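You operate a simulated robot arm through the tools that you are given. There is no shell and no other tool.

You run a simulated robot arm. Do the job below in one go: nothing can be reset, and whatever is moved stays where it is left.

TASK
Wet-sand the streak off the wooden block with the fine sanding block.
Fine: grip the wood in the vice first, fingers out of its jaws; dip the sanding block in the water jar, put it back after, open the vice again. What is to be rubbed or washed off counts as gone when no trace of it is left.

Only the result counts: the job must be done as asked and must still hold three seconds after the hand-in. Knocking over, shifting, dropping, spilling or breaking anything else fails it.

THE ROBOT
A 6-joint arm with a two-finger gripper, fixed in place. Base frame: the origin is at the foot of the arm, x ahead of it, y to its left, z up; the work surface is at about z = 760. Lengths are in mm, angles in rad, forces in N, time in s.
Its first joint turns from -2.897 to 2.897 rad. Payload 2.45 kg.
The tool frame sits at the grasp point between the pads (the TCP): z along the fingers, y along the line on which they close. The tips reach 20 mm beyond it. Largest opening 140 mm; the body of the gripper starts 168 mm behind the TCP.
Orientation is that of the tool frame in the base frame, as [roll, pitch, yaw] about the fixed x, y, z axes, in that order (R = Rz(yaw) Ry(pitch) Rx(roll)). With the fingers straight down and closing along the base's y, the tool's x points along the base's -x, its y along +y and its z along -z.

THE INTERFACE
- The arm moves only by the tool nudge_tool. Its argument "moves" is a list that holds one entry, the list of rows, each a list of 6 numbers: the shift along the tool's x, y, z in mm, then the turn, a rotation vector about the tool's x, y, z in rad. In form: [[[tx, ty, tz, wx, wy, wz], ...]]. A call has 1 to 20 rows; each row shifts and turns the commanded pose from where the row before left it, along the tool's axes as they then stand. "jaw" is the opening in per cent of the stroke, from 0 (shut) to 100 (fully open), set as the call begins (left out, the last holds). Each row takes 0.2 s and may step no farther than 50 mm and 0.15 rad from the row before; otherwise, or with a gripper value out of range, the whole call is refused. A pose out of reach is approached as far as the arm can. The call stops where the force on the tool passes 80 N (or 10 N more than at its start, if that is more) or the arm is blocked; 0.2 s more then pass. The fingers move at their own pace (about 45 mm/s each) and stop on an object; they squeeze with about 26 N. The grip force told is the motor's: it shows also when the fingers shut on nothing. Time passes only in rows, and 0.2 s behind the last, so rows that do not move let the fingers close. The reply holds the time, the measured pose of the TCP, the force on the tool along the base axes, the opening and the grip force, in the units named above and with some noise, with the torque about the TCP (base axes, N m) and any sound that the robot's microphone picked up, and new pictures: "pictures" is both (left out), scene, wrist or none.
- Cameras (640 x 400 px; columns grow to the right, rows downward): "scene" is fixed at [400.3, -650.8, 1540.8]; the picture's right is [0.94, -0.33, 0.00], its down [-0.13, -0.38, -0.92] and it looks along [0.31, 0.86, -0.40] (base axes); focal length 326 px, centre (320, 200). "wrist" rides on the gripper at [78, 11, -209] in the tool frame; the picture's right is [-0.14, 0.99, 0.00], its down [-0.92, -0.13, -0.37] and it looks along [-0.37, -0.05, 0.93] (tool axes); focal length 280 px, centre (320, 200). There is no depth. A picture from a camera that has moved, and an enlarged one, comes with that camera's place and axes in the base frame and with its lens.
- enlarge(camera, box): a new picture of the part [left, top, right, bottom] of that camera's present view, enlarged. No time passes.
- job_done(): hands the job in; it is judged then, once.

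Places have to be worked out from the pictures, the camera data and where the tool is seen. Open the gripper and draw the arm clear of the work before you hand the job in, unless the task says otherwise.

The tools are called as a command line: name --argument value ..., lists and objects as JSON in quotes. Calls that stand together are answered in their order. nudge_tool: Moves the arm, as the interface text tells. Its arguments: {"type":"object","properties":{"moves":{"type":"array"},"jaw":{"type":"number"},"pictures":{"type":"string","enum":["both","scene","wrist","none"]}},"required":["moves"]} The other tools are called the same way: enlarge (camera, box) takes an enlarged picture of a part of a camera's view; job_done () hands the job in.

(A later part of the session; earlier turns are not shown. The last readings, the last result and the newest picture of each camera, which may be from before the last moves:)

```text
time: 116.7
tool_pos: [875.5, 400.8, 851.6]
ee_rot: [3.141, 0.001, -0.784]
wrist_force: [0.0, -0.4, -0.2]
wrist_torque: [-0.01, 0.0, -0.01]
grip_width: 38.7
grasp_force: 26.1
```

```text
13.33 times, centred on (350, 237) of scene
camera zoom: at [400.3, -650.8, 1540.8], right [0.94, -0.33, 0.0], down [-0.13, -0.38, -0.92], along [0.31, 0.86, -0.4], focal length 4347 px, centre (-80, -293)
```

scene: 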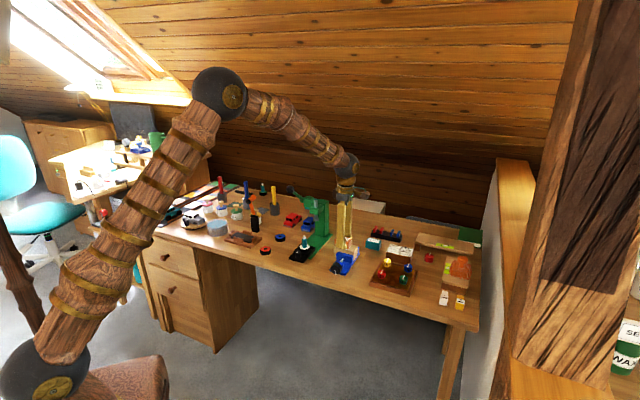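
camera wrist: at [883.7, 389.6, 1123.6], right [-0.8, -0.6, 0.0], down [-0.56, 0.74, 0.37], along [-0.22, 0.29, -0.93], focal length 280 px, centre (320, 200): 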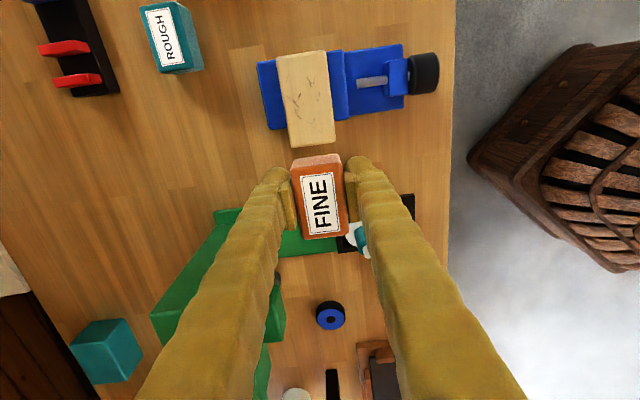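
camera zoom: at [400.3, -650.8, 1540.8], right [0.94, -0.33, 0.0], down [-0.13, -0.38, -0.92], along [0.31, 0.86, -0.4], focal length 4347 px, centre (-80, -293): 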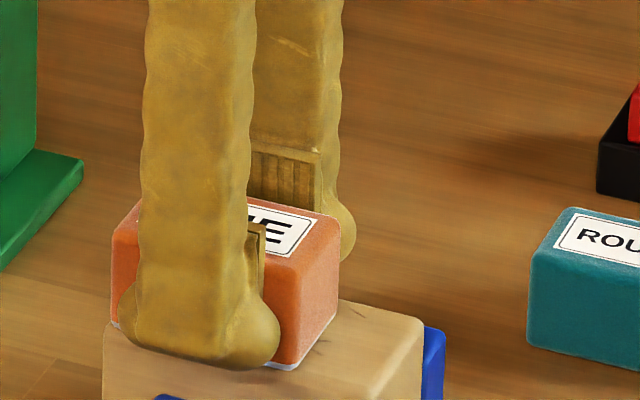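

Hovering ~2 mm above. I touch down and make the first stroke toward the rear jaw, checking the force.

nudge_tool --moves '[[[0, 0, 2.0, 0, 0, 0], [0, 0, 0.7, 0, 0, 0], [0, -4, 0, 0, 0, 0], [0, -6, 0, 0, 0, 0], [0, 0, 0, 0, 0, 0]]]' --pictures "scene"

enlarge --camera "scene" --box '[330, 222, 370, 252]'

```text
time: 117.9
tool_pos: [883.8, 409.0, 849.4]
ee_rot: [-3.141, 0.001, -0.784]
wrist_force: [-1.2, 0.1, 1.6]
wrist_torque: [0.01, 0.03, -0.03]
grip_width: 38.4
grasp_force: 25.7
```

scene: 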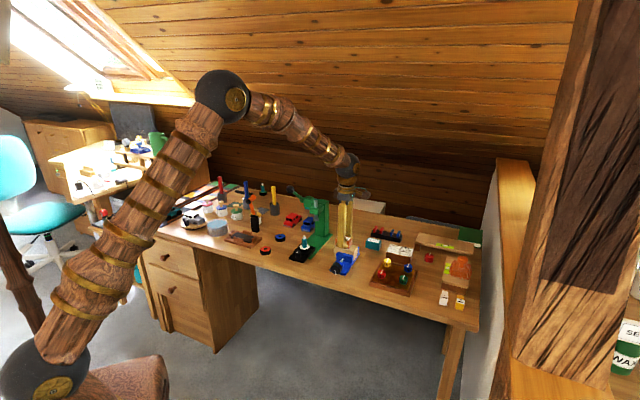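

```text
13.33 times, centred on (350, 237) of scene
camera zoom: at [400.3, -650.8, 1540.8], right [0.94, -0.33, 0.0], down [-0.13, -0.38, -0.92], along [0.31, 0.86, -0.4], focal length 4347 px, centre (-80, -293)
```

zoom: 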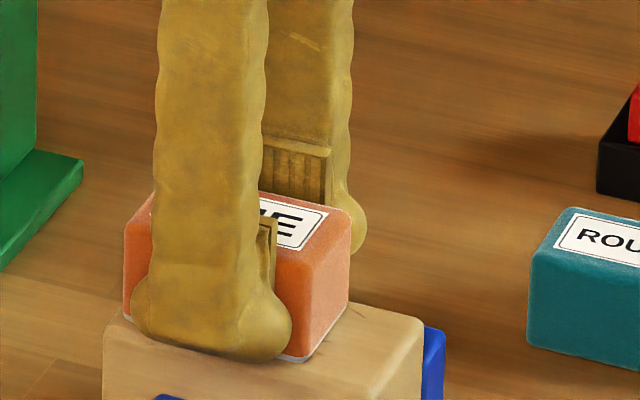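

Contact is light (1.6 N) and the wood holds still. I add a little pressure and continue stroking toward the rear jaw, lifting on the way back.

nudge_tool --moves '[[[0, 0, 0.4, 0, 0, 0], [0, -6, 0, 0, 0, 0], [0, -6, 0, 0, 0, 0], [0, 0, -2, 0, 0, 0], [0, 22, 0, 0, 0, 0], [0, 0, 2, 0, 0, 0], [0, -5, 0, 0, 0, 0], [0, -6, 0, 0, 0, 0], [0, -6, 0, 0, 0, 0], [0, -5, 0, 0, 0, 0], [0, 0, 0, 0, 0, 0]]]' --pictures "scene"

enlarge --camera "scene" --box '[330, 222, 370, 252]'

```text
time: 120.3
tool_pos: [892.0, 417.8, 849.7]
ee_rot: [-3.139, -0.001, -0.784]
wrist_force: [-3.3, -3.6, 14.6]
wrist_torque: [-0.1, 0.14, 0.02]
grip_width: 38.5
grasp_force: 26.5
```

scene: 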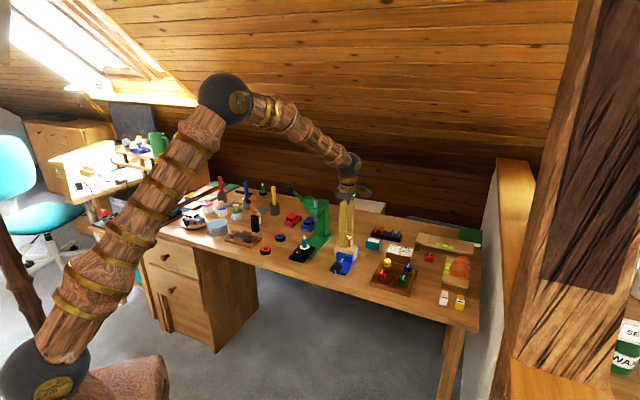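

```text
13.33 times, centred on (350, 237) of scene
camera zoom: at [400.3, -650.8, 1540.8], right [0.94, -0.33, 0.0], down [-0.13, -0.38, -0.92], along [0.31, 0.86, -0.4], focal length 4347 px, centre (-80, -293)
```

zoom: 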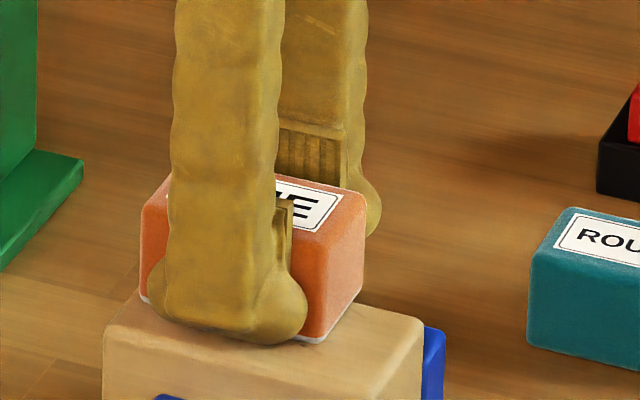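

Wood stays put, force ~15 N. I continue with more strokes.

nudge_tool --moves '[[[0, 0, -2, 0, 0, 0], [4, 22, 0, 0, 0, 0], [0, 0, 2, 0, 0, 0], [0, -6, 0, 0, 0, 0], [0, -8, 0, 0, 0, 0], [0, -8, 0, 0, 0, 0], [0, 0, -2, 0, 0, 0], [4, 22, 0, 0, 0, 0], [0, 0, 2, 0, 0, 0], [0, -6, 0, 0, 0, 0], [0, -8, 0, 0, 0, 0], [0, -8, 0, 0, 0, 0], [0, 0, -2, 0, 0, 0], [0, 0, 0, 0, 0, 0]]]' --pictures "none"

nudge_tool --moves '[[[0, 0, -20, 0, 0, 0], [0, 10, -30, 0, 0, 0], [-20, 5, -10, 0, 0, 0], [-30, 0, 0, 0, 0, 0], [-21, 0, 0, 0, 0, 0], [0, 0, 0, 0, 0, 0]]]' --pictures "wrist"

enlarge --camera "wrist" --box '[240, 30, 420, 150]'

```text
time: 123.3
tool_pos: [897.3, 412.2, 850.7]
ee_rot: [3.14, -0.002, -0.783]
wrist_force: [-0.6, -0.2, 0.1]
wrist_torque: [0.01, -0.01, -0.03]
grip_width: 38.5
grasp_force: 25.7
```

```text
time: 124.7
tool_pos: [837.5, 451.7, 912.6]
ee_rot: [3.141, 0.002, -0.786]
wrist_force: [0.2, 0.0, -0.6]
wrist_torque: [0.0, -0.01, 0.0]
grip_width: 38.6
grasp_force: 25.7
camera wrist: at [883.2, 389.8, 1120.6], right [-0.8, -0.6, 0.0], down [-0.56, 0.74, 0.37], along [-0.22, 0.29, -0.93], focal length 280 px, centre (320, 200)
```

wrist: 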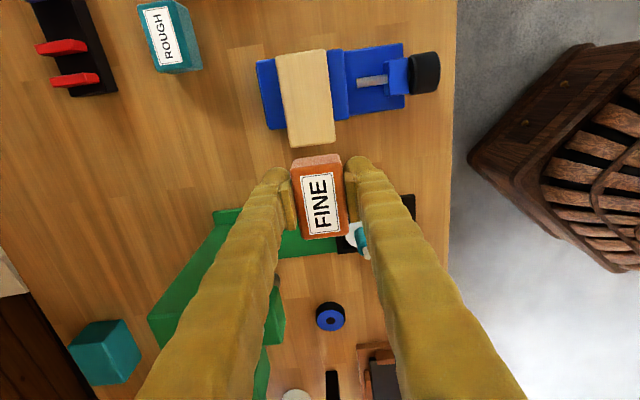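

```text
3.33 times, centred on (330, 90) of wrist
camera zoom: at [883.2, 389.8, 1120.6], right [-0.8, -0.6, 0.0], down [-0.56, 0.74, 0.37], along [-0.22, 0.29, -0.93], focal length 935 px, centre (287, 567)
```

zoom: 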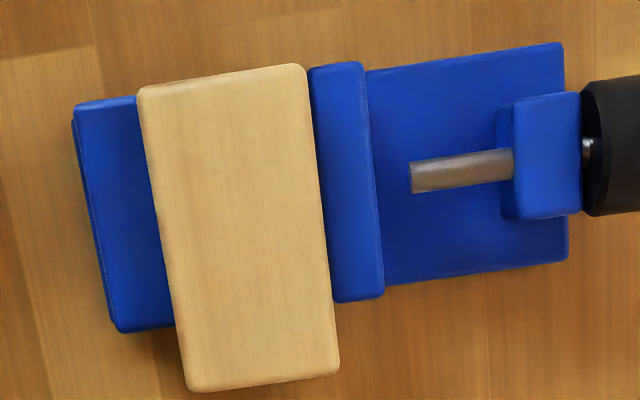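

The streak has vanished. I zoom in to verify no trace remains.

enlarge --camera "wrist" --box '[275, 45, 345, 150]'

enlarge --camera "scene" --box '[330, 235, 375, 270]'

```text
3.81 times, centred on (310, 98) of wrist
camera zoom: at [883.2, 389.8, 1120.6], right [-0.8, -0.6, 0.0], down [-0.56, 0.74, 0.37], along [-0.22, 0.29, -0.93], focal length 1068 px, centre (358, 590)
```

zoom: 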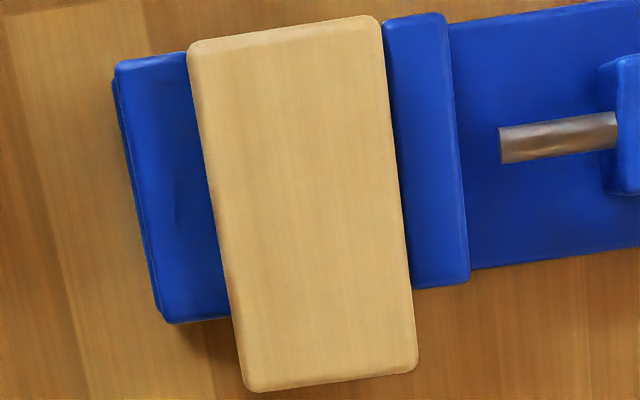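

```text
11.43 times, centred on (352, 252) of scene
camera zoom: at [400.3, -650.8, 1540.8], right [0.94, -0.33, 0.0], down [-0.13, -0.38, -0.92], along [0.31, 0.86, -0.4], focal length 3726 px, centre (-51, -400)
```

zoom: 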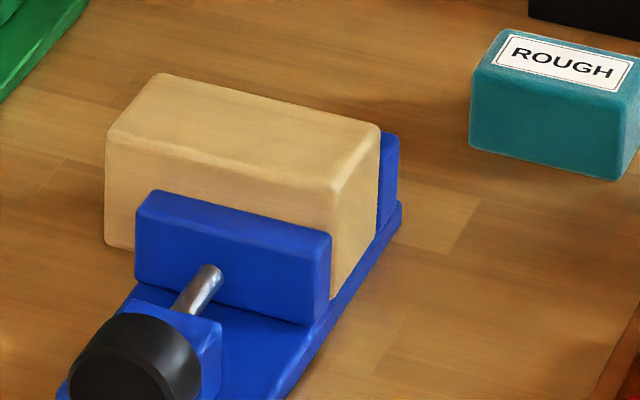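

Clean. Now I bring the sanding block back to its place with gentle motion.

nudge_tool --moves '[[[0, 0, -10, 0, 0, 0], [2, -8, -10, 0, 0, 0], [5, -20, 0, 0, 0, 0], [5, -30, 0, 0, 0, 0], [5, -35, 0, 0, 0, 0], [3, -28, 0, 0, 0, 0], [2, -13, 0, 0, 0, 0], [0, -5.1, 0, 0, 0, 0], [0, 0, 0, 0, 0, 0], [0, 0, 0, 0, 0, 0]]]'

enlarge --camera "wrist" --box '[240, 140, 400, 240]'

```text
time: 126.9
tool_pos: [949.2, 536.2, 931.3]
ee_rot: [-3.14, 0.0, -0.783]
wrist_force: [0.4, -0.5, -0.5]
wrist_torque: [0.01, 0.0, 0.01]
grip_width: 38.6
grasp_force: 26.2
camera wrist: at [997.2, 472.9, 1140.7], right [-0.8, -0.6, 0.0], down [-0.56, 0.74, 0.37], along [-0.22, 0.29, -0.93], focal length 280 px, centre (320, 200)
```

scene: 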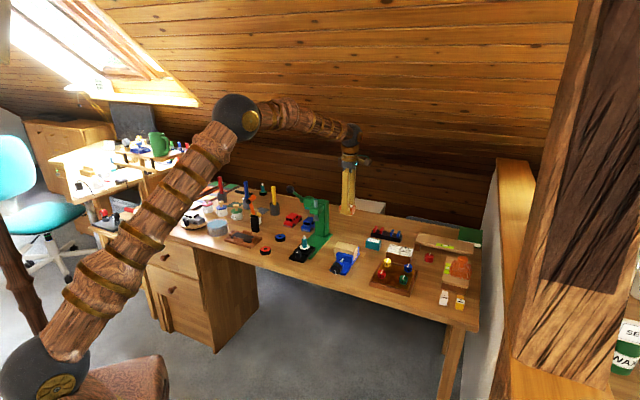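
wrist: 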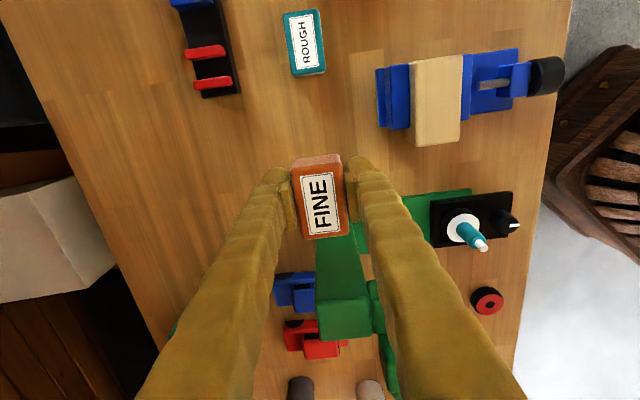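

```text
4.00 times, centred on (320, 190) of wrist
camera zoom: at [997.2, 472.9, 1140.7], right [-0.8, -0.6, 0.0], down [-0.56, 0.74, 0.37], along [-0.22, 0.29, -0.93], focal length 1122 px, centre (320, 240)
```

zoom: 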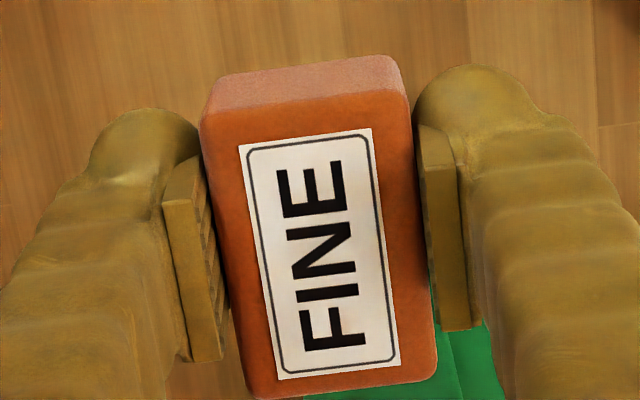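

The block is steady in the grip. I descend toward the table.

nudge_tool --moves '[[[0, 0, 15, 0, 0, 0], [0, 0, 30, 0, 0, 0], [0, 0, 35, 0, 0, 0], [0, 0, 30, 0, 0, 0], [0, 0, 15, 0, 0, 0], [0, 0, 6, 0, 0, 0], [0, 0, 0, 0, 0, 0]]]'

enlarge --camera "scene" --box '[310, 205, 380, 255]'

```text
time: 128.5
tool_pos: [950.8, 534.0, 799.0]
ee_rot: [3.14, 0.0, -0.783]
wrist_force: [-0.3, -0.4, -0.9]
wrist_torque: [0.05, 0.03, -0.03]
grip_width: 38.8
grasp_force: 26.1
camera wrist: at [997.3, 472.3, 1009.2], right [-0.8, -0.6, 0.0], down [-0.56, 0.74, 0.37], along [-0.22, 0.29, -0.93], focal length 280 px, centre (320, 200)
```

scene: 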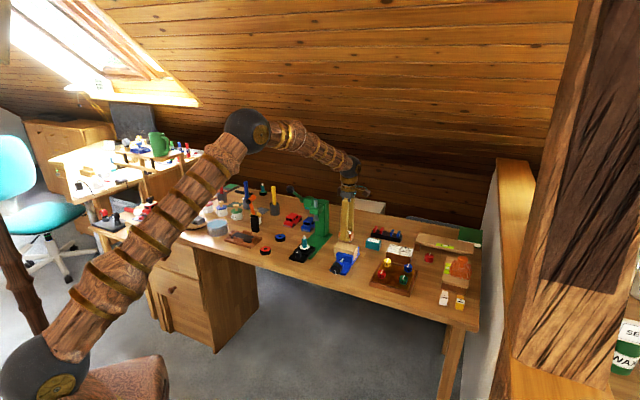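
wrist: 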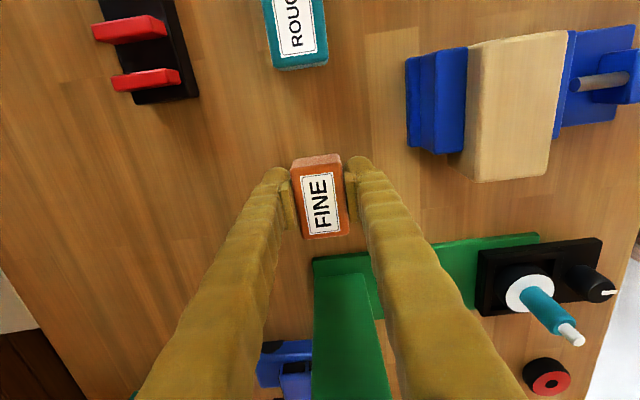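

```text
8.00 times, centred on (345, 230) of scene
camera zoom: at [400.3, -650.8, 1540.8], right [0.94, -0.33, 0.0], down [-0.13, -0.38, -0.92], along [0.31, 0.86, -0.4], focal length 2608 px, centre (120, -40)
```

zoom: 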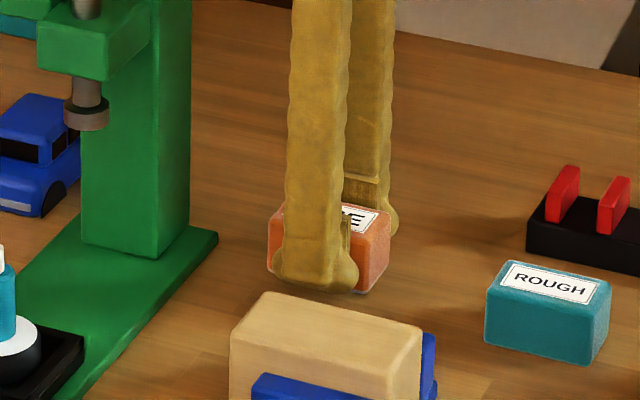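

I lower in small steps to find the table.

nudge_tool --moves '[[[0, 0, 4, 0, 0, 0], [0, 0, 3, 0, 0, 0], [0, 0, 0, 0, 0, 0]]]' --pictures "none"

nudge_tool --moves '[[[0, 0, 2, 0, 0, 0], [0, 0, 0, 0, 0, 0]]]' --pictures "none"

```text
time: 129.3
tool_pos: [950.8, 534.9, 793.7]
ee_rot: [-3.139, 0.0, -0.784]
wrist_force: [-0.3, 0.1, -0.5]
wrist_torque: [-0.05, -0.04, -0.01]
grip_width: 38.7
grasp_force: 25.5
```

```text
time: 129.9
tool_pos: [950.4, 534.5, 790.6]
ee_rot: [3.141, -0.001, -0.783]
wrist_force: [0.3, 0.3, -0.4]
wrist_torque: [0.0, 0.01, -0.01]
grip_width: 38.5
grasp_force: 26.2
```

nudge_tool --moves '[[[0, 0, 1.5, 0, 0, 0], [0, 0, 0, 0, 0, 0]]]' --pictures "none"

nudge_tool --moves '[[[0, 0, 1.5, 0, 0, 0], [0, 0, 0, 0, 0, 0]]]' --pictures "wrist"

enlarge --camera "scene" --box '[310, 205, 380, 255]'

```text
time: 130.5
tool_pos: [951.2, 533.9, 789.4]
ee_rot: [3.14, -0.001, -0.784]
wrist_force: [0.7, -0.1, -0.4]
wrist_torque: [0.0, -0.03, 0.02]
grip_width: 39.0
grasp_force: 26.2
```

```text
time: 131.1
tool_pos: [950.6, 534.0, 789.4]
ee_rot: [3.14, 0.001, -0.783]
wrist_force: [1.3, 0.3, -0.8]
wrist_torque: [-0.02, 0.02, -0.03]
grip_width: 38.7
grasp_force: 26.5
camera wrist: at [997.5, 472.1, 997.4], right [-0.8, -0.6, 0.0], down [-0.56, 0.74, 0.37], along [-0.22, 0.29, -0.93], focal length 280 px, centre (320, 200)
```

wrist: 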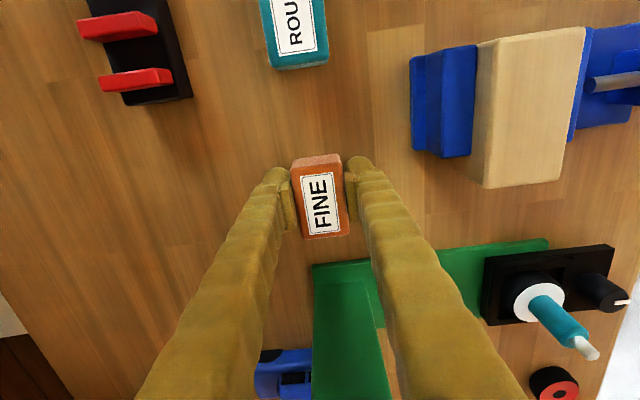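

```text
8.00 times, centred on (345, 230) of scene
camera zoom: at [400.3, -650.8, 1540.8], right [0.94, -0.33, 0.0], down [-0.13, -0.38, -0.92], along [0.31, 0.86, -0.4], focal length 2608 px, centre (120, -40)
```

zoom: 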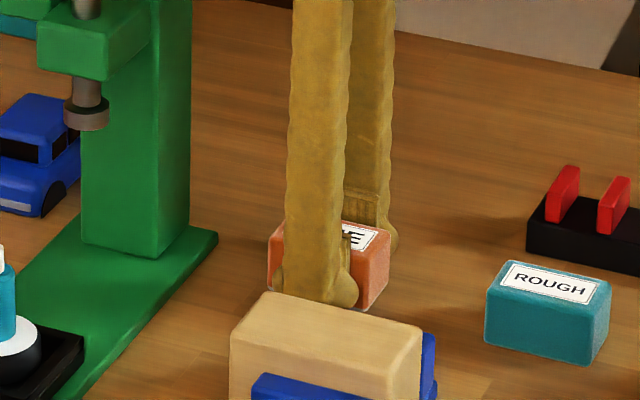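

nudge_tool --moves '[[[0, 0, 1, 0, 0, 0], [0, 0, 0, 0, 0, 0]]]' --pictures "none"

nudge_tool --moves '[[[0, 0, 1, 0, 0, 0], [0, 0, 0, 0, 0, 0]]]' --pictures "none"

```text
time: 131.7
tool_pos: [951.3, 534.9, 786.8]
ee_rot: [-3.141, 0.001, -0.785]
wrist_force: [-0.4, -0.4, 1.3]
wrist_torque: [0.0, 0.03, -0.06]
grip_width: 38.6
grasp_force: 26.2
```

```text
time: 132.3
tool_pos: [950.7, 534.6, 786.3]
ee_rot: [-3.138, -0.002, -0.783]
wrist_force: [-0.1, -2.1, 13.1]
wrist_torque: [-0.02, 0.07, 0.01]
grip_width: 38.6
grasp_force: 25.9
```

The block is on the table. I relax the pressure and measure its position against the original.

nudge_tool --moves '[[[0, 0, -0.9, 0, 0, 0], [0, 0, 0, 0, 0, 0]]]' --pictures "wrist"

enlarge --camera "wrist" --box '[240, 140, 400, 240]'

enlarge --camera "scene" --box '[320, 220, 380, 265]'

```text
time: 132.9
tool_pos: [951.2, 535.1, 786.9]
ee_rot: [3.141, -0.001, -0.783]
wrist_force: [4.2, 0.7, 6.7]
wrist_torque: [0.02, -0.12, -0.02]
grip_width: 38.5
grasp_force: 25.9
camera wrist: at [997.4, 472.2, 996.5], right [-0.8, -0.6, 0.0], down [-0.56, 0.74, 0.37], along [-0.22, 0.29, -0.93], focal length 280 px, centre (320, 200)
```

wrist: 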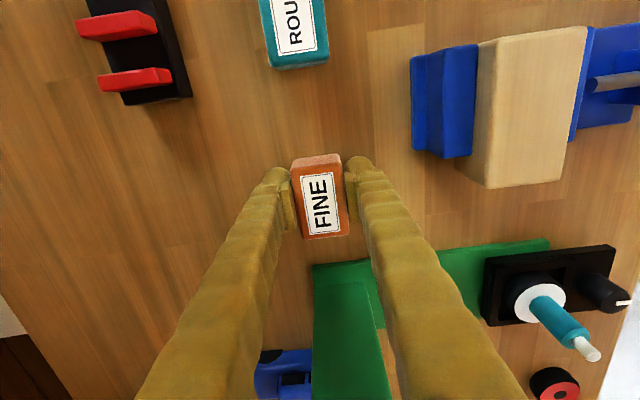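

```text
4.00 times, centred on (320, 190) of wrist
camera zoom: at [997.4, 472.2, 996.5], right [-0.8, -0.6, 0.0], down [-0.56, 0.74, 0.37], along [-0.22, 0.29, -0.93], focal length 1122 px, centre (320, 240)
```

zoom: 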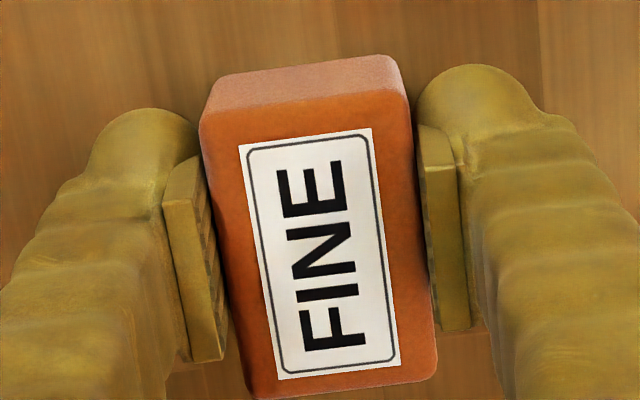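

```text
8.89 times, centred on (350, 242) of scene
camera zoom: at [400.3, -650.8, 1540.8], right [0.94, -0.33, 0.0], down [-0.13, -0.38, -0.92], along [0.31, 0.86, -0.4], focal length 2898 px, centre (53, -178)
```

zoom: 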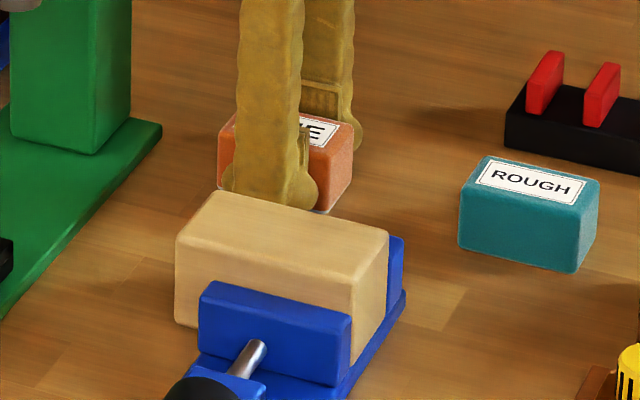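

The block sits within 0.5 mm of its original place. I open the fingers and rise straight up.

nudge_tool --jaw 46 --moves '[[[0, 0, -0.3, 0, 0, 0], [0, 0, 0, 0, 0, 0], [0, 0, 0, 0, 0, 0], [0, 0, -10, 0, 0, 0], [0, 0, -25, 0, 0, 0], [0, 0, -40, 0, 0, 0], [0, 0, -45, 0, 0, 0], [0, 0, 0, 0, 0, 0]]]'

enlarge --camera "wrist" --box '[260, 90, 380, 200]'

enlarge --camera "scene" --box '[320, 220, 380, 265]'

```text
time: 134.7
tool_pos: [950.7, 534.5, 907.2]
ee_rot: [-3.141, 0.0, -0.784]
wrist_force: [0.3, 0.3, -0.7]
wrist_torque: [-0.03, 0.01, -0.01]
grip_width: 64.4
grasp_force: 0.1
camera wrist: at [997.5, 471.8, 1116.8], right [-0.8, -0.6, 0.0], down [-0.56, 0.74, 0.37], along [-0.22, 0.29, -0.93], focal length 280 px, centre (320, 200)
```

scene: 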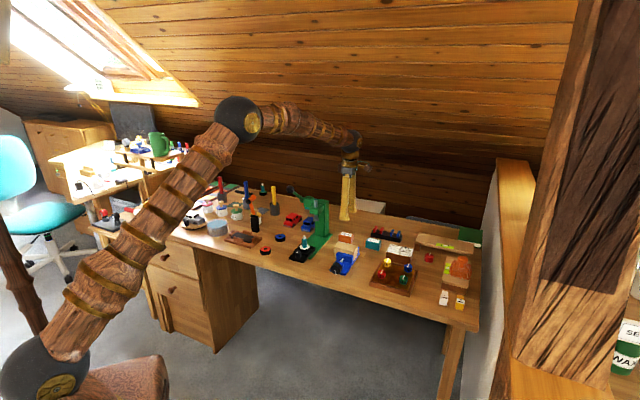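
wrist: 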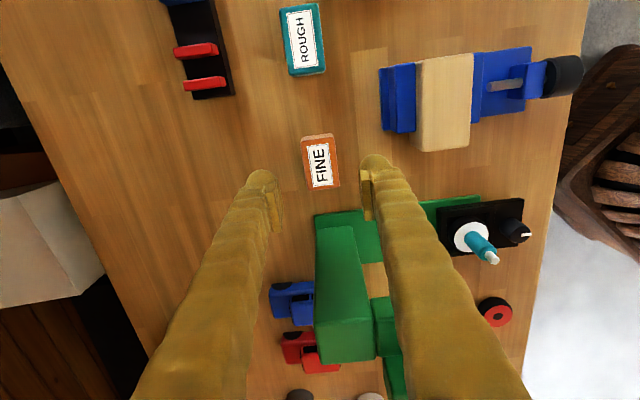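

```text
3.64 times, centred on (320, 145) of wrist
camera zoom: at [997.5, 471.8, 1116.8], right [-0.8, -0.6, 0.0], down [-0.56, 0.74, 0.37], along [-0.22, 0.29, -0.93], focal length 1020 px, centre (320, 400)
```

zoom: 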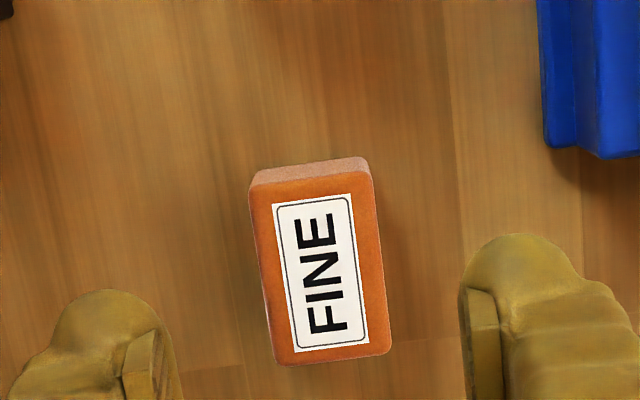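

```text
8.89 times, centred on (350, 242) of scene
camera zoom: at [400.3, -650.8, 1540.8], right [0.94, -0.33, 0.0], down [-0.13, -0.38, -0.92], along [0.31, 0.86, -0.4], focal length 2898 px, centre (53, -178)
```

zoom: 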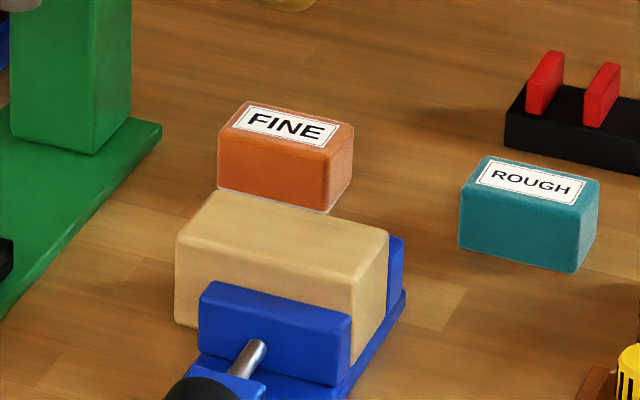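

FINE is back exactly where it was. The wood had slid ~11 mm lengthwise during my first strokes, so before opening the vice I'll nudge it back along the jaws with closed fingers. I move to its left end first.

nudge_tool --jaw 0 --moves '[[[0, 0, -20, 0, 0, 0], [-10, 20, 0, 0, 0, 0], [-10, 40, 0, 0, 0, 0], [-10, 40, 0, 0, 0, 0], [-10, 35, 0, 0, 0, 0], [0, 0, 0, 0, 0, 0]]]'

enlarge --camera "wrist" --box '[240, 20, 420, 200]'

```text
time: 136.1
tool_pos: [827.2, 465.6, 926.8]
ee_rot: [-3.14, -0.001, -0.784]
wrist_force: [-0.9, 0.3, 0.4]
wrist_torque: [0.0, -0.01, 0.0]
grip_width: 0.0
grasp_force: 26.7
camera wrist: at [873.8, 405.0, 1136.8], right [-0.8, -0.6, 0.0], down [-0.56, 0.74, 0.37], along [-0.22, 0.29, -0.93], focal length 280 px, centre (320, 200)
```

scene: 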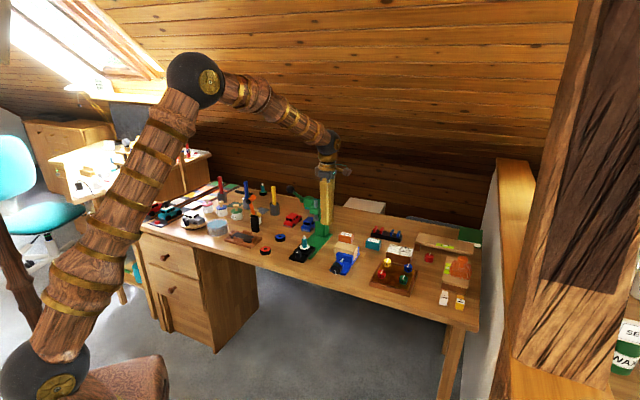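
wrist: 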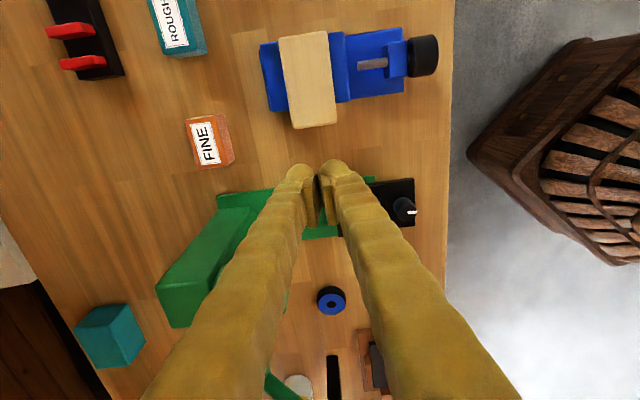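

```text
2.22 times, centred on (330, 110) of wrist
camera zoom: at [873.8, 405.0, 1136.8], right [-0.8, -0.6, 0.0], down [-0.56, 0.74, 0.37], along [-0.22, 0.29, -0.93], focal length 623 px, centre (298, 400)
```

zoom: 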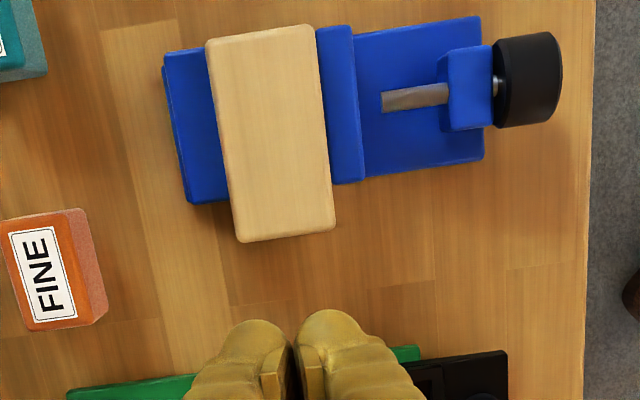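

All clear around the wood's left end. I lower the closed fingers beside it.

nudge_tool --moves '[[[0, 0, 25, 0, 0, 0], [0, 0, 40, 0, 0, 0], [0, 0, 35, 0, 0, 0], [0, 0, 16, 0, 0, 0], [0, 0, 0, 0, 0, 0]]]'

enlarge --camera "scene" --box '[310, 220, 380, 275]'

enlarge --camera "wrist" --box '[240, 60, 420, 220]'

```text
time: 137.3
tool_pos: [828.1, 467.9, 810.8]
ee_rot: [3.14, -0.001, -0.783]
wrist_force: [-0.2, 0.5, -1.0]
wrist_torque: [0.02, 0.0, 0.02]
grip_width: 0.2
grasp_force: 26.1
camera wrist: at [874.2, 405.9, 1020.9], right [-0.8, -0.6, 0.0], down [-0.56, 0.74, 0.37], along [-0.22, 0.29, -0.93], focal length 280 px, centre (320, 200)
```

scene: 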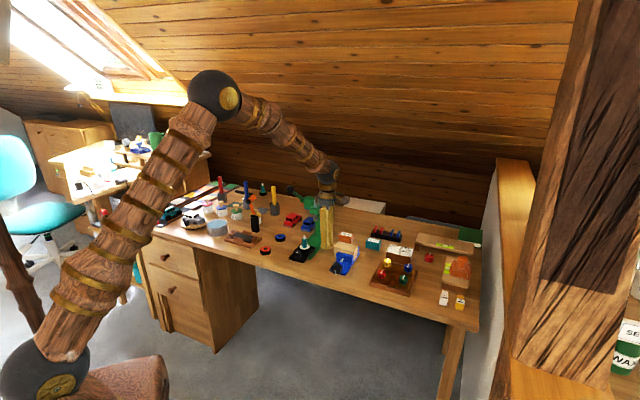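
wrist: 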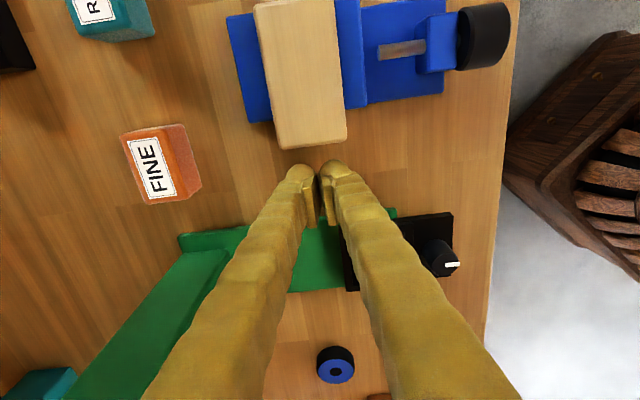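

```text
7.27 times, centred on (345, 248) of scene
camera zoom: at [400.3, -650.8, 1540.8], right [0.94, -0.33, 0.0], down [-0.13, -0.38, -0.92], along [0.31, 0.86, -0.4], focal length 2371 px, centre (138, -146)
```

zoom: 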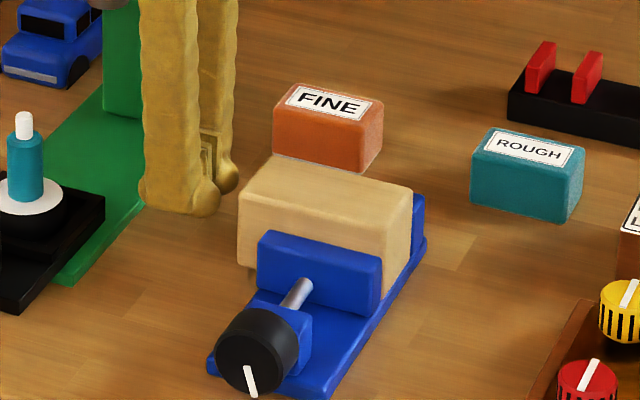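

```text
2.50 times, centred on (330, 140) of wrist
camera zoom: at [874.2, 405.9, 1020.9], right [-0.8, -0.6, 0.0], down [-0.56, 0.74, 0.37], along [-0.22, 0.29, -0.93], focal length 701 px, centre (295, 350)
```

zoom: 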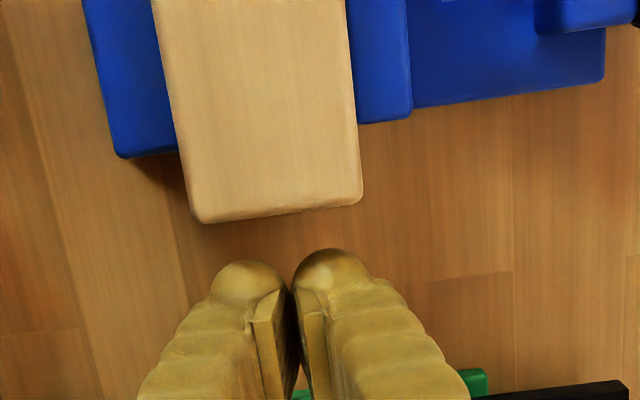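

I approach the wood's end face and push it back in small steps, watching the force.

nudge_tool --moves '[[[8, 0, 0, 0, 0, 0], [8, 0, 0, 0, 0, 0], [4, 0, 0, 0, 0, 0], [2, 0, 0, 0, 0, 0], [0, 0, 0, 0, 0, 0]]]' --pictures "wrist"

enlarge --camera "wrist" --box '[240, 60, 420, 220]'

```text
time: 138.5
tool_pos: [841.4, 451.2, 810.2]
ee_rot: [3.141, 0.0, -0.785]
wrist_force: [0.1, 0.4, 0.5]
wrist_torque: [0.01, -0.02, 0.0]
grip_width: 0.0
grasp_force: 25.9
camera wrist: at [889.3, 389.4, 1020.6], right [-0.8, -0.6, 0.0], down [-0.56, 0.74, 0.37], along [-0.22, 0.29, -0.93], focal length 280 px, centre (320, 200)
```

wrist: 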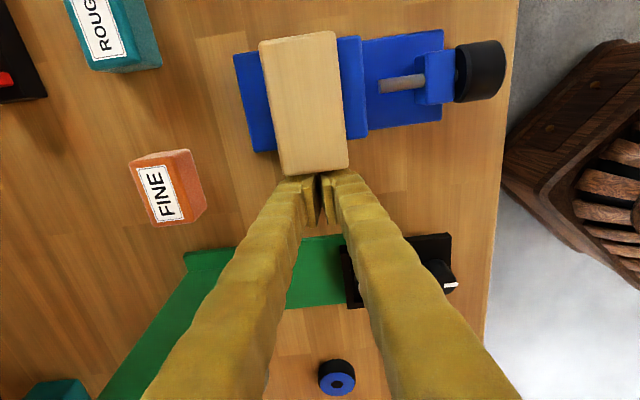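

```text
2.50 times, centred on (330, 140) of wrist
camera zoom: at [889.3, 389.4, 1020.6], right [-0.8, -0.6, 0.0], down [-0.56, 0.74, 0.37], along [-0.22, 0.29, -0.93], focal length 701 px, centre (295, 350)
```

zoom: 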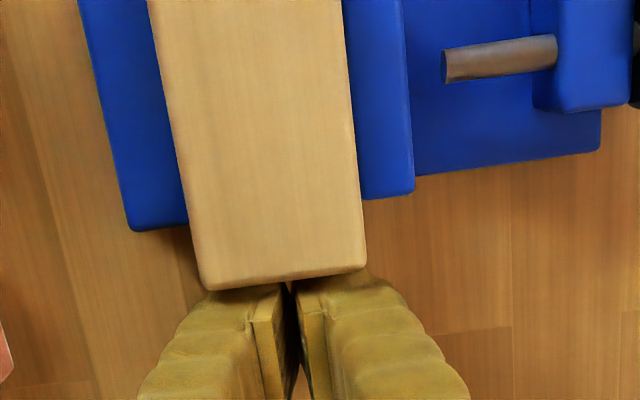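

nudge_tool --moves '[[[2, 0, 0, 0, 0, 0], [2, 0, 0, 0, 0, 0], [0, 0, 0, 0, 0, 0]]]' --pictures "none"

nudge_tool --moves '[[[2, 0, 0, 0, 0, 0], [2, 0, 0, 0, 0, 0], [0, 0, 0, 0, 0, 0]]]' --pictures "wrist"

enlarge --camera "wrist" --box '[240, 60, 420, 220]'

```text
time: 139.3
tool_pos: [845.4, 449.0, 811.1]
ee_rot: [-3.141, 0.001, -0.783]
wrist_force: [0.0, 0.3, 0.5]
wrist_torque: [0.01, -0.05, 0.01]
grip_width: 0.2
grasp_force: 25.8
```

```text
time: 140.1
tool_pos: [848.2, 445.8, 811.5]
ee_rot: [-3.141, 0.0, -0.784]
wrist_force: [-0.9, 1.3, 0.2]
wrist_torque: [0.01, 0.02, 0.02]
grip_width: 6.0
grasp_force: 26.3
camera wrist: at [894.9, 383.7, 1020.5], right [-0.8, -0.6, 0.0], down [-0.56, 0.74, 0.37], along [-0.22, 0.29, -0.93], focal length 280 px, centre (320, 200)
```

wrist: 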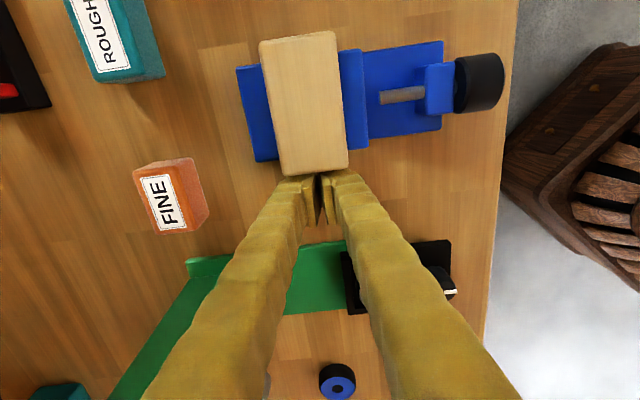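

```text
2.50 times, centred on (330, 140) of wrist
camera zoom: at [894.9, 383.7, 1020.5], right [-0.8, -0.6, 0.0], down [-0.56, 0.74, 0.37], along [-0.22, 0.29, -0.93], focal length 701 px, centre (295, 350)
```

zoom: 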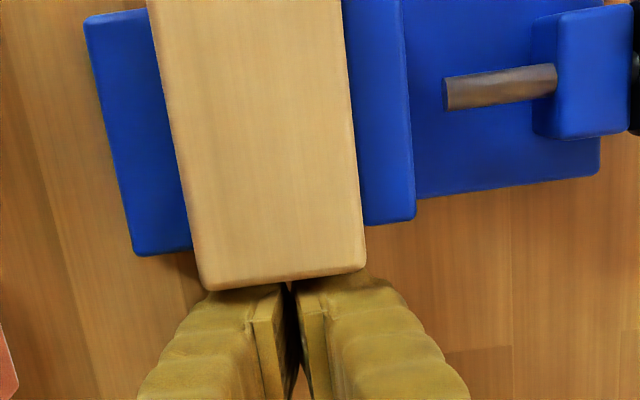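

The wood is back at its original lengthwise position (end at ≈307.5). I back off and rise.

nudge_tool --moves '[[[-3, 0, 0, 0, 0, 0], [-12, 0, 0, 0, 0, 0], [0, 0, -30, 0, 0, 0], [0, 0, -40, 0, 0, 0], [0, 0, -40, 0, 0, 0], [0, 0, 0, 0, 0, 0]]]'

enlarge --camera "scene" --box '[325, 235, 375, 275]'

enlarge --camera "wrist" --box '[240, 20, 420, 200]'

```text
time: 141.5
tool_pos: [836.2, 456.9, 921.0]
ee_rot: [-3.141, 0.0, -0.783]
wrist_force: [-1.6, 0.9, -0.4]
wrist_torque: [0.01, -0.01, -0.05]
grip_width: 0.1
grasp_force: 25.7
camera wrist: at [883.8, 394.9, 1130.9], right [-0.8, -0.6, 0.0], down [-0.56, 0.74, 0.37], along [-0.22, 0.29, -0.93], focal length 280 px, centre (320, 200)
```

scene: 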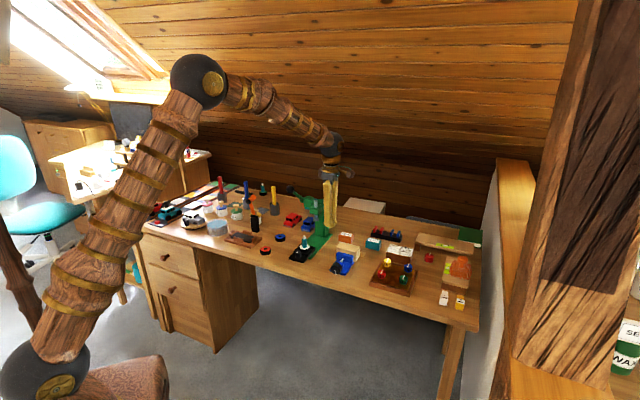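
wrist: 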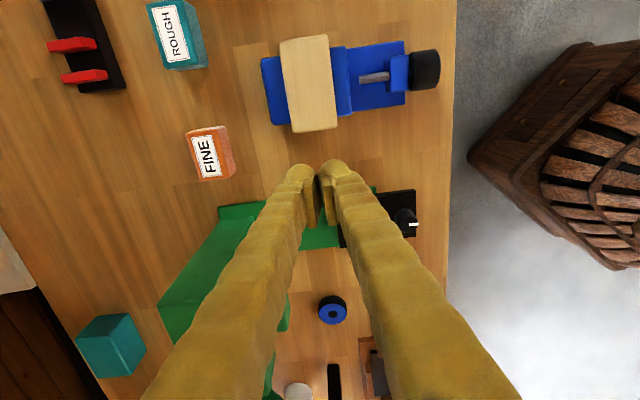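

```text
10.00 times, centred on (350, 255) of scene
camera zoom: at [400.3, -650.8, 1540.8], right [0.94, -0.33, 0.0], down [-0.13, -0.38, -0.92], along [0.31, 0.86, -0.4], focal length 3260 px, centre (20, -350)
```

zoom: 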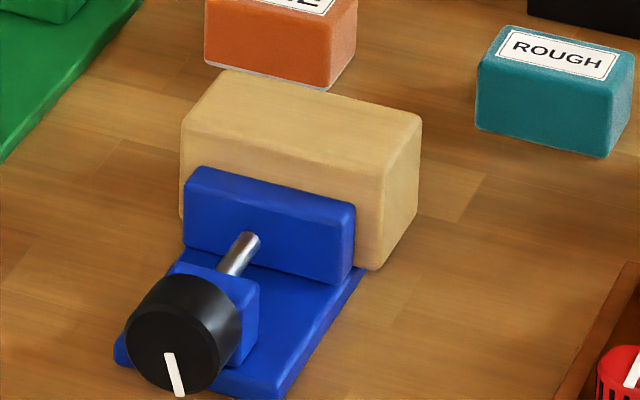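

```text
2.22 times, centred on (330, 110) of wrist
camera zoom: at [883.8, 394.9, 1130.9], right [-0.8, -0.6, 0.0], down [-0.56, 0.74, 0.37], along [-0.22, 0.29, -0.93], focal length 623 px, centre (298, 400)
```

zoom: 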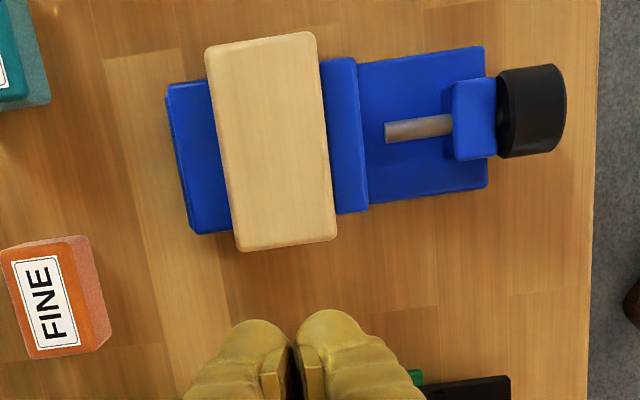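

Everything is in place. Now I turn the tool back to the knob orientation and go above the knob to open the vice.

nudge_tool --jaw 33 --moves '[[[0, 0, 0, 0, 0, 0.1428], [0, 0, 0, 0, 0, 0.1428], [0, 0, 0, 0, 0, 0.1428], [0, 0, 0, 0, 0, 0.1428], [0, 0, 0, 0, 0, 0.1428], [0, 0, 0, 0, 0, 0.1428], [0, 0, 0, 0, 0, 0.1428], [0, 0, 0, 0, 0, 0.1428], [0, 0, 0, 0, 0, 0.1428], [0, 0, 0, 0, 0, 0.1428], [0, 0, 0, 0, 0, 0.1428], [33.4, -27.3, 0, 0, 0, 0], [33.4, -27.3, 0, 0, 0, 0], [33.4, -27.3, 0, 0, 0, 0], [33.3, -27.3, 0, 0, 0, 0], [0, 0, 0, 0, 0, 0]]]'

```text
time: 144.9
tool_pos: [820.3, 285.9, 919.9]
ee_rot: [3.14, 0.0, -2.354]
wrist_force: [0.5, -0.4, 0.3]
wrist_torque: [0.01, 0.01, 0.02]
grip_width: 46.2
grasp_force: 0.0
camera wrist: at [757.2, 238.1, 1129.4], right [-0.6, 0.8, 0.0], down [0.74, 0.56, 0.37], along [0.29, 0.22, -0.93], focal length 280 px, centre (320, 200)
```

scene: 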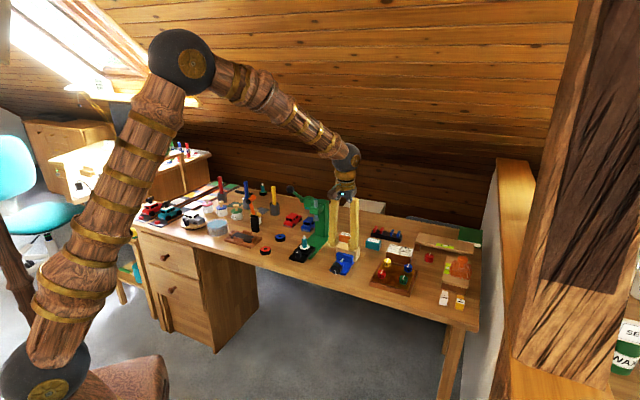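
wrist: 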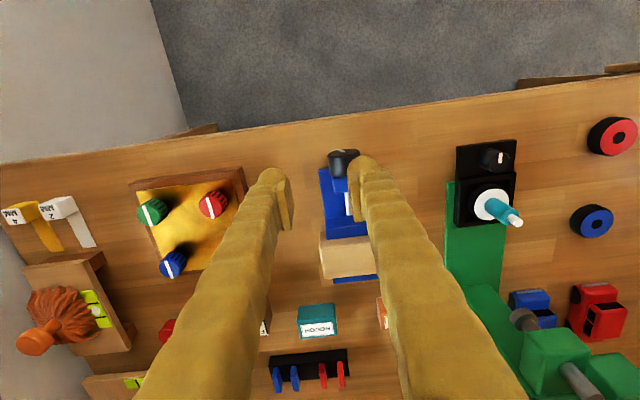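

I lean the tool to the right-hand side and approach the knob along its axis.

nudge_tool --moves '[[[0, 0, 0, -0.12, 0, 0], [0, 0, 0, -0.12, 0, 0], [0, 0, 0, -0.11, 0, 0], [0, -17.5, 0, 0, 0, 0], [0, 0, 35, 0, 0, 0], [0, 0, 35, 0, 0, 0], [0, 0, 0, 0, 0, 0]]]'

enlarge --camera "wrist" --box '[260, 120, 420, 220]'

```text
time: 146.5
tool_pos: [815.3, 290.3, 849.4]
ee_rot: [2.791, 0.0, -2.354]
wrist_force: [0.6, 0.5, 0.3]
wrist_torque: [-0.01, 0.01, -0.03]
grip_width: 46.1
grasp_force: 0.0
camera wrist: at [803.3, 192.2, 1049.1], right [-0.56, 0.75, 0.34], down [0.82, 0.48, 0.3], along [0.07, 0.45, -0.89], focal length 280 px, centre (320, 200)
```

scene: 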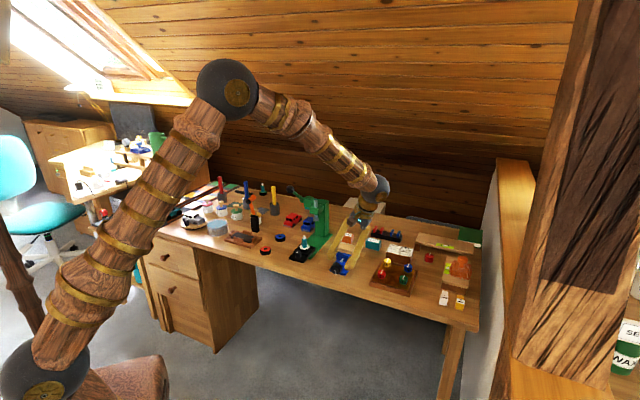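
wrist: 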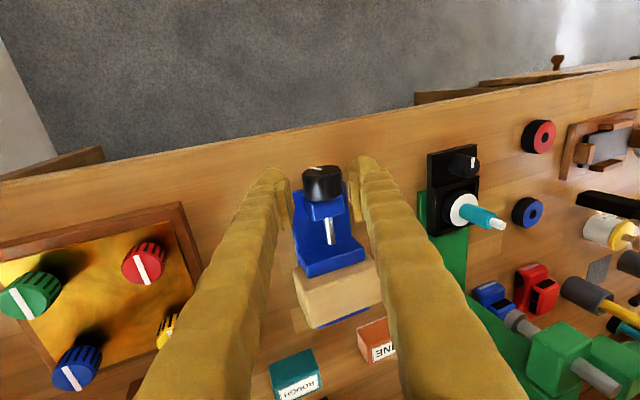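

```text
4.00 times, centred on (340, 170) of wrist
camera zoom: at [803.3, 192.2, 1049.1], right [-0.56, 0.75, 0.34], down [0.82, 0.48, 0.3], along [0.07, 0.45, -0.89], focal length 1122 px, centre (240, 320)
```

zoom: 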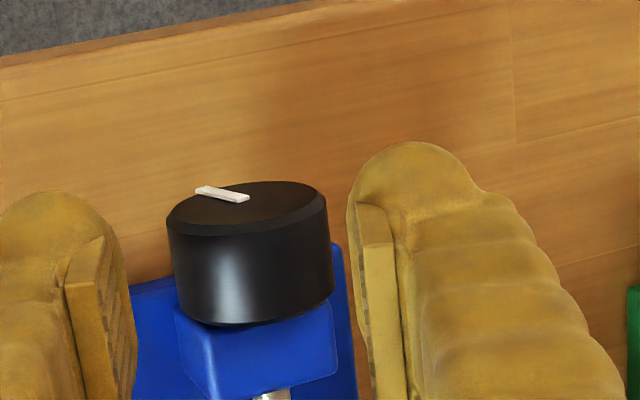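

Knob is ~2 mm off-centre; I correct and continue in.

nudge_tool --moves '[[[0, 2.0, 12, 0, 0, 0], [0, 0, 12, 0, 0, 0], [0, 0, 12, 0, 0, 0], [0, 0, 0, 0, 0, 0]]]' --pictures "wrist"

enlarge --camera "wrist" --box '[270, 140, 390, 215]'

```text
time: 147.5
tool_pos: [806.4, 300.2, 815.2]
ee_rot: [2.793, 0.0, -2.354]
wrist_force: [0.3, -0.1, -0.5]
wrist_torque: [-0.05, 0.02, 0.01]
grip_width: 46.3
grasp_force: 0.1
camera wrist: at [792.9, 202.2, 1015.9], right [-0.56, 0.75, 0.34], down [0.82, 0.48, 0.3], along [0.07, 0.45, -0.89], focal length 280 px, centre (320, 200)
```

wrist: 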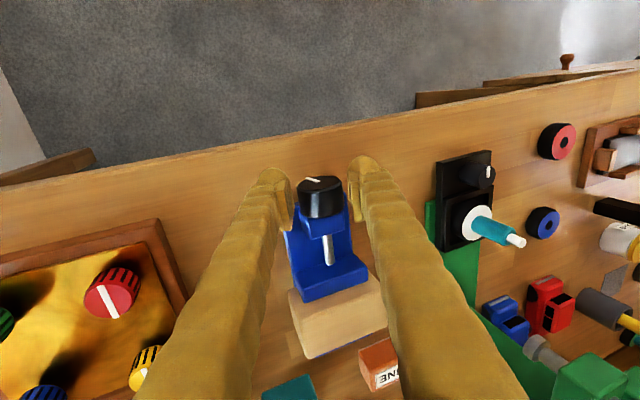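

```text
5.33 times, centred on (330, 178) of wrist
camera zoom: at [792.9, 202.2, 1015.9], right [-0.56, 0.75, 0.34], down [0.82, 0.48, 0.3], along [0.07, 0.45, -0.89], focal length 1495 px, centre (267, 320)
```

zoom: 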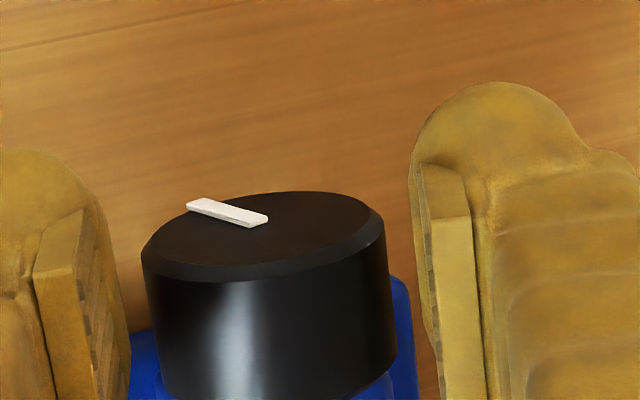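

Centred. I go the final 13 mm in and grip.

nudge_tool --moves '[[[0, 0, 7, 0, 0, 0], [0, 0, 6, 0, 0, 0], [0, 0, 0, 0, 0, 0]]]' --pictures "none"

nudge_tool --jaw 0 --moves '[[[0, 0, 0, 0, 0, 0], [0, 0, 0, 0, 0, 0], [0, 0, 0, 0, 0, 0]]]' --pictures "none"

```text
time: 148.3
tool_pos: [802.0, 303.5, 803.0]
ee_rot: [2.791, 0.0, -2.355]
wrist_force: [0.3, 0.4, 0.2]
wrist_torque: [0.03, 0.0, -0.02]
grip_width: 46.3
grasp_force: 0.0
```

```text
time: 149.1
tool_pos: [802.5, 302.0, 802.7]
ee_rot: [2.793, 0.0, -2.355]
wrist_force: [10.3, -6.9, -7.8]
wrist_torque: [-0.09, -0.07, -0.13]
grip_width: 38.2
grasp_force: 45.5
```

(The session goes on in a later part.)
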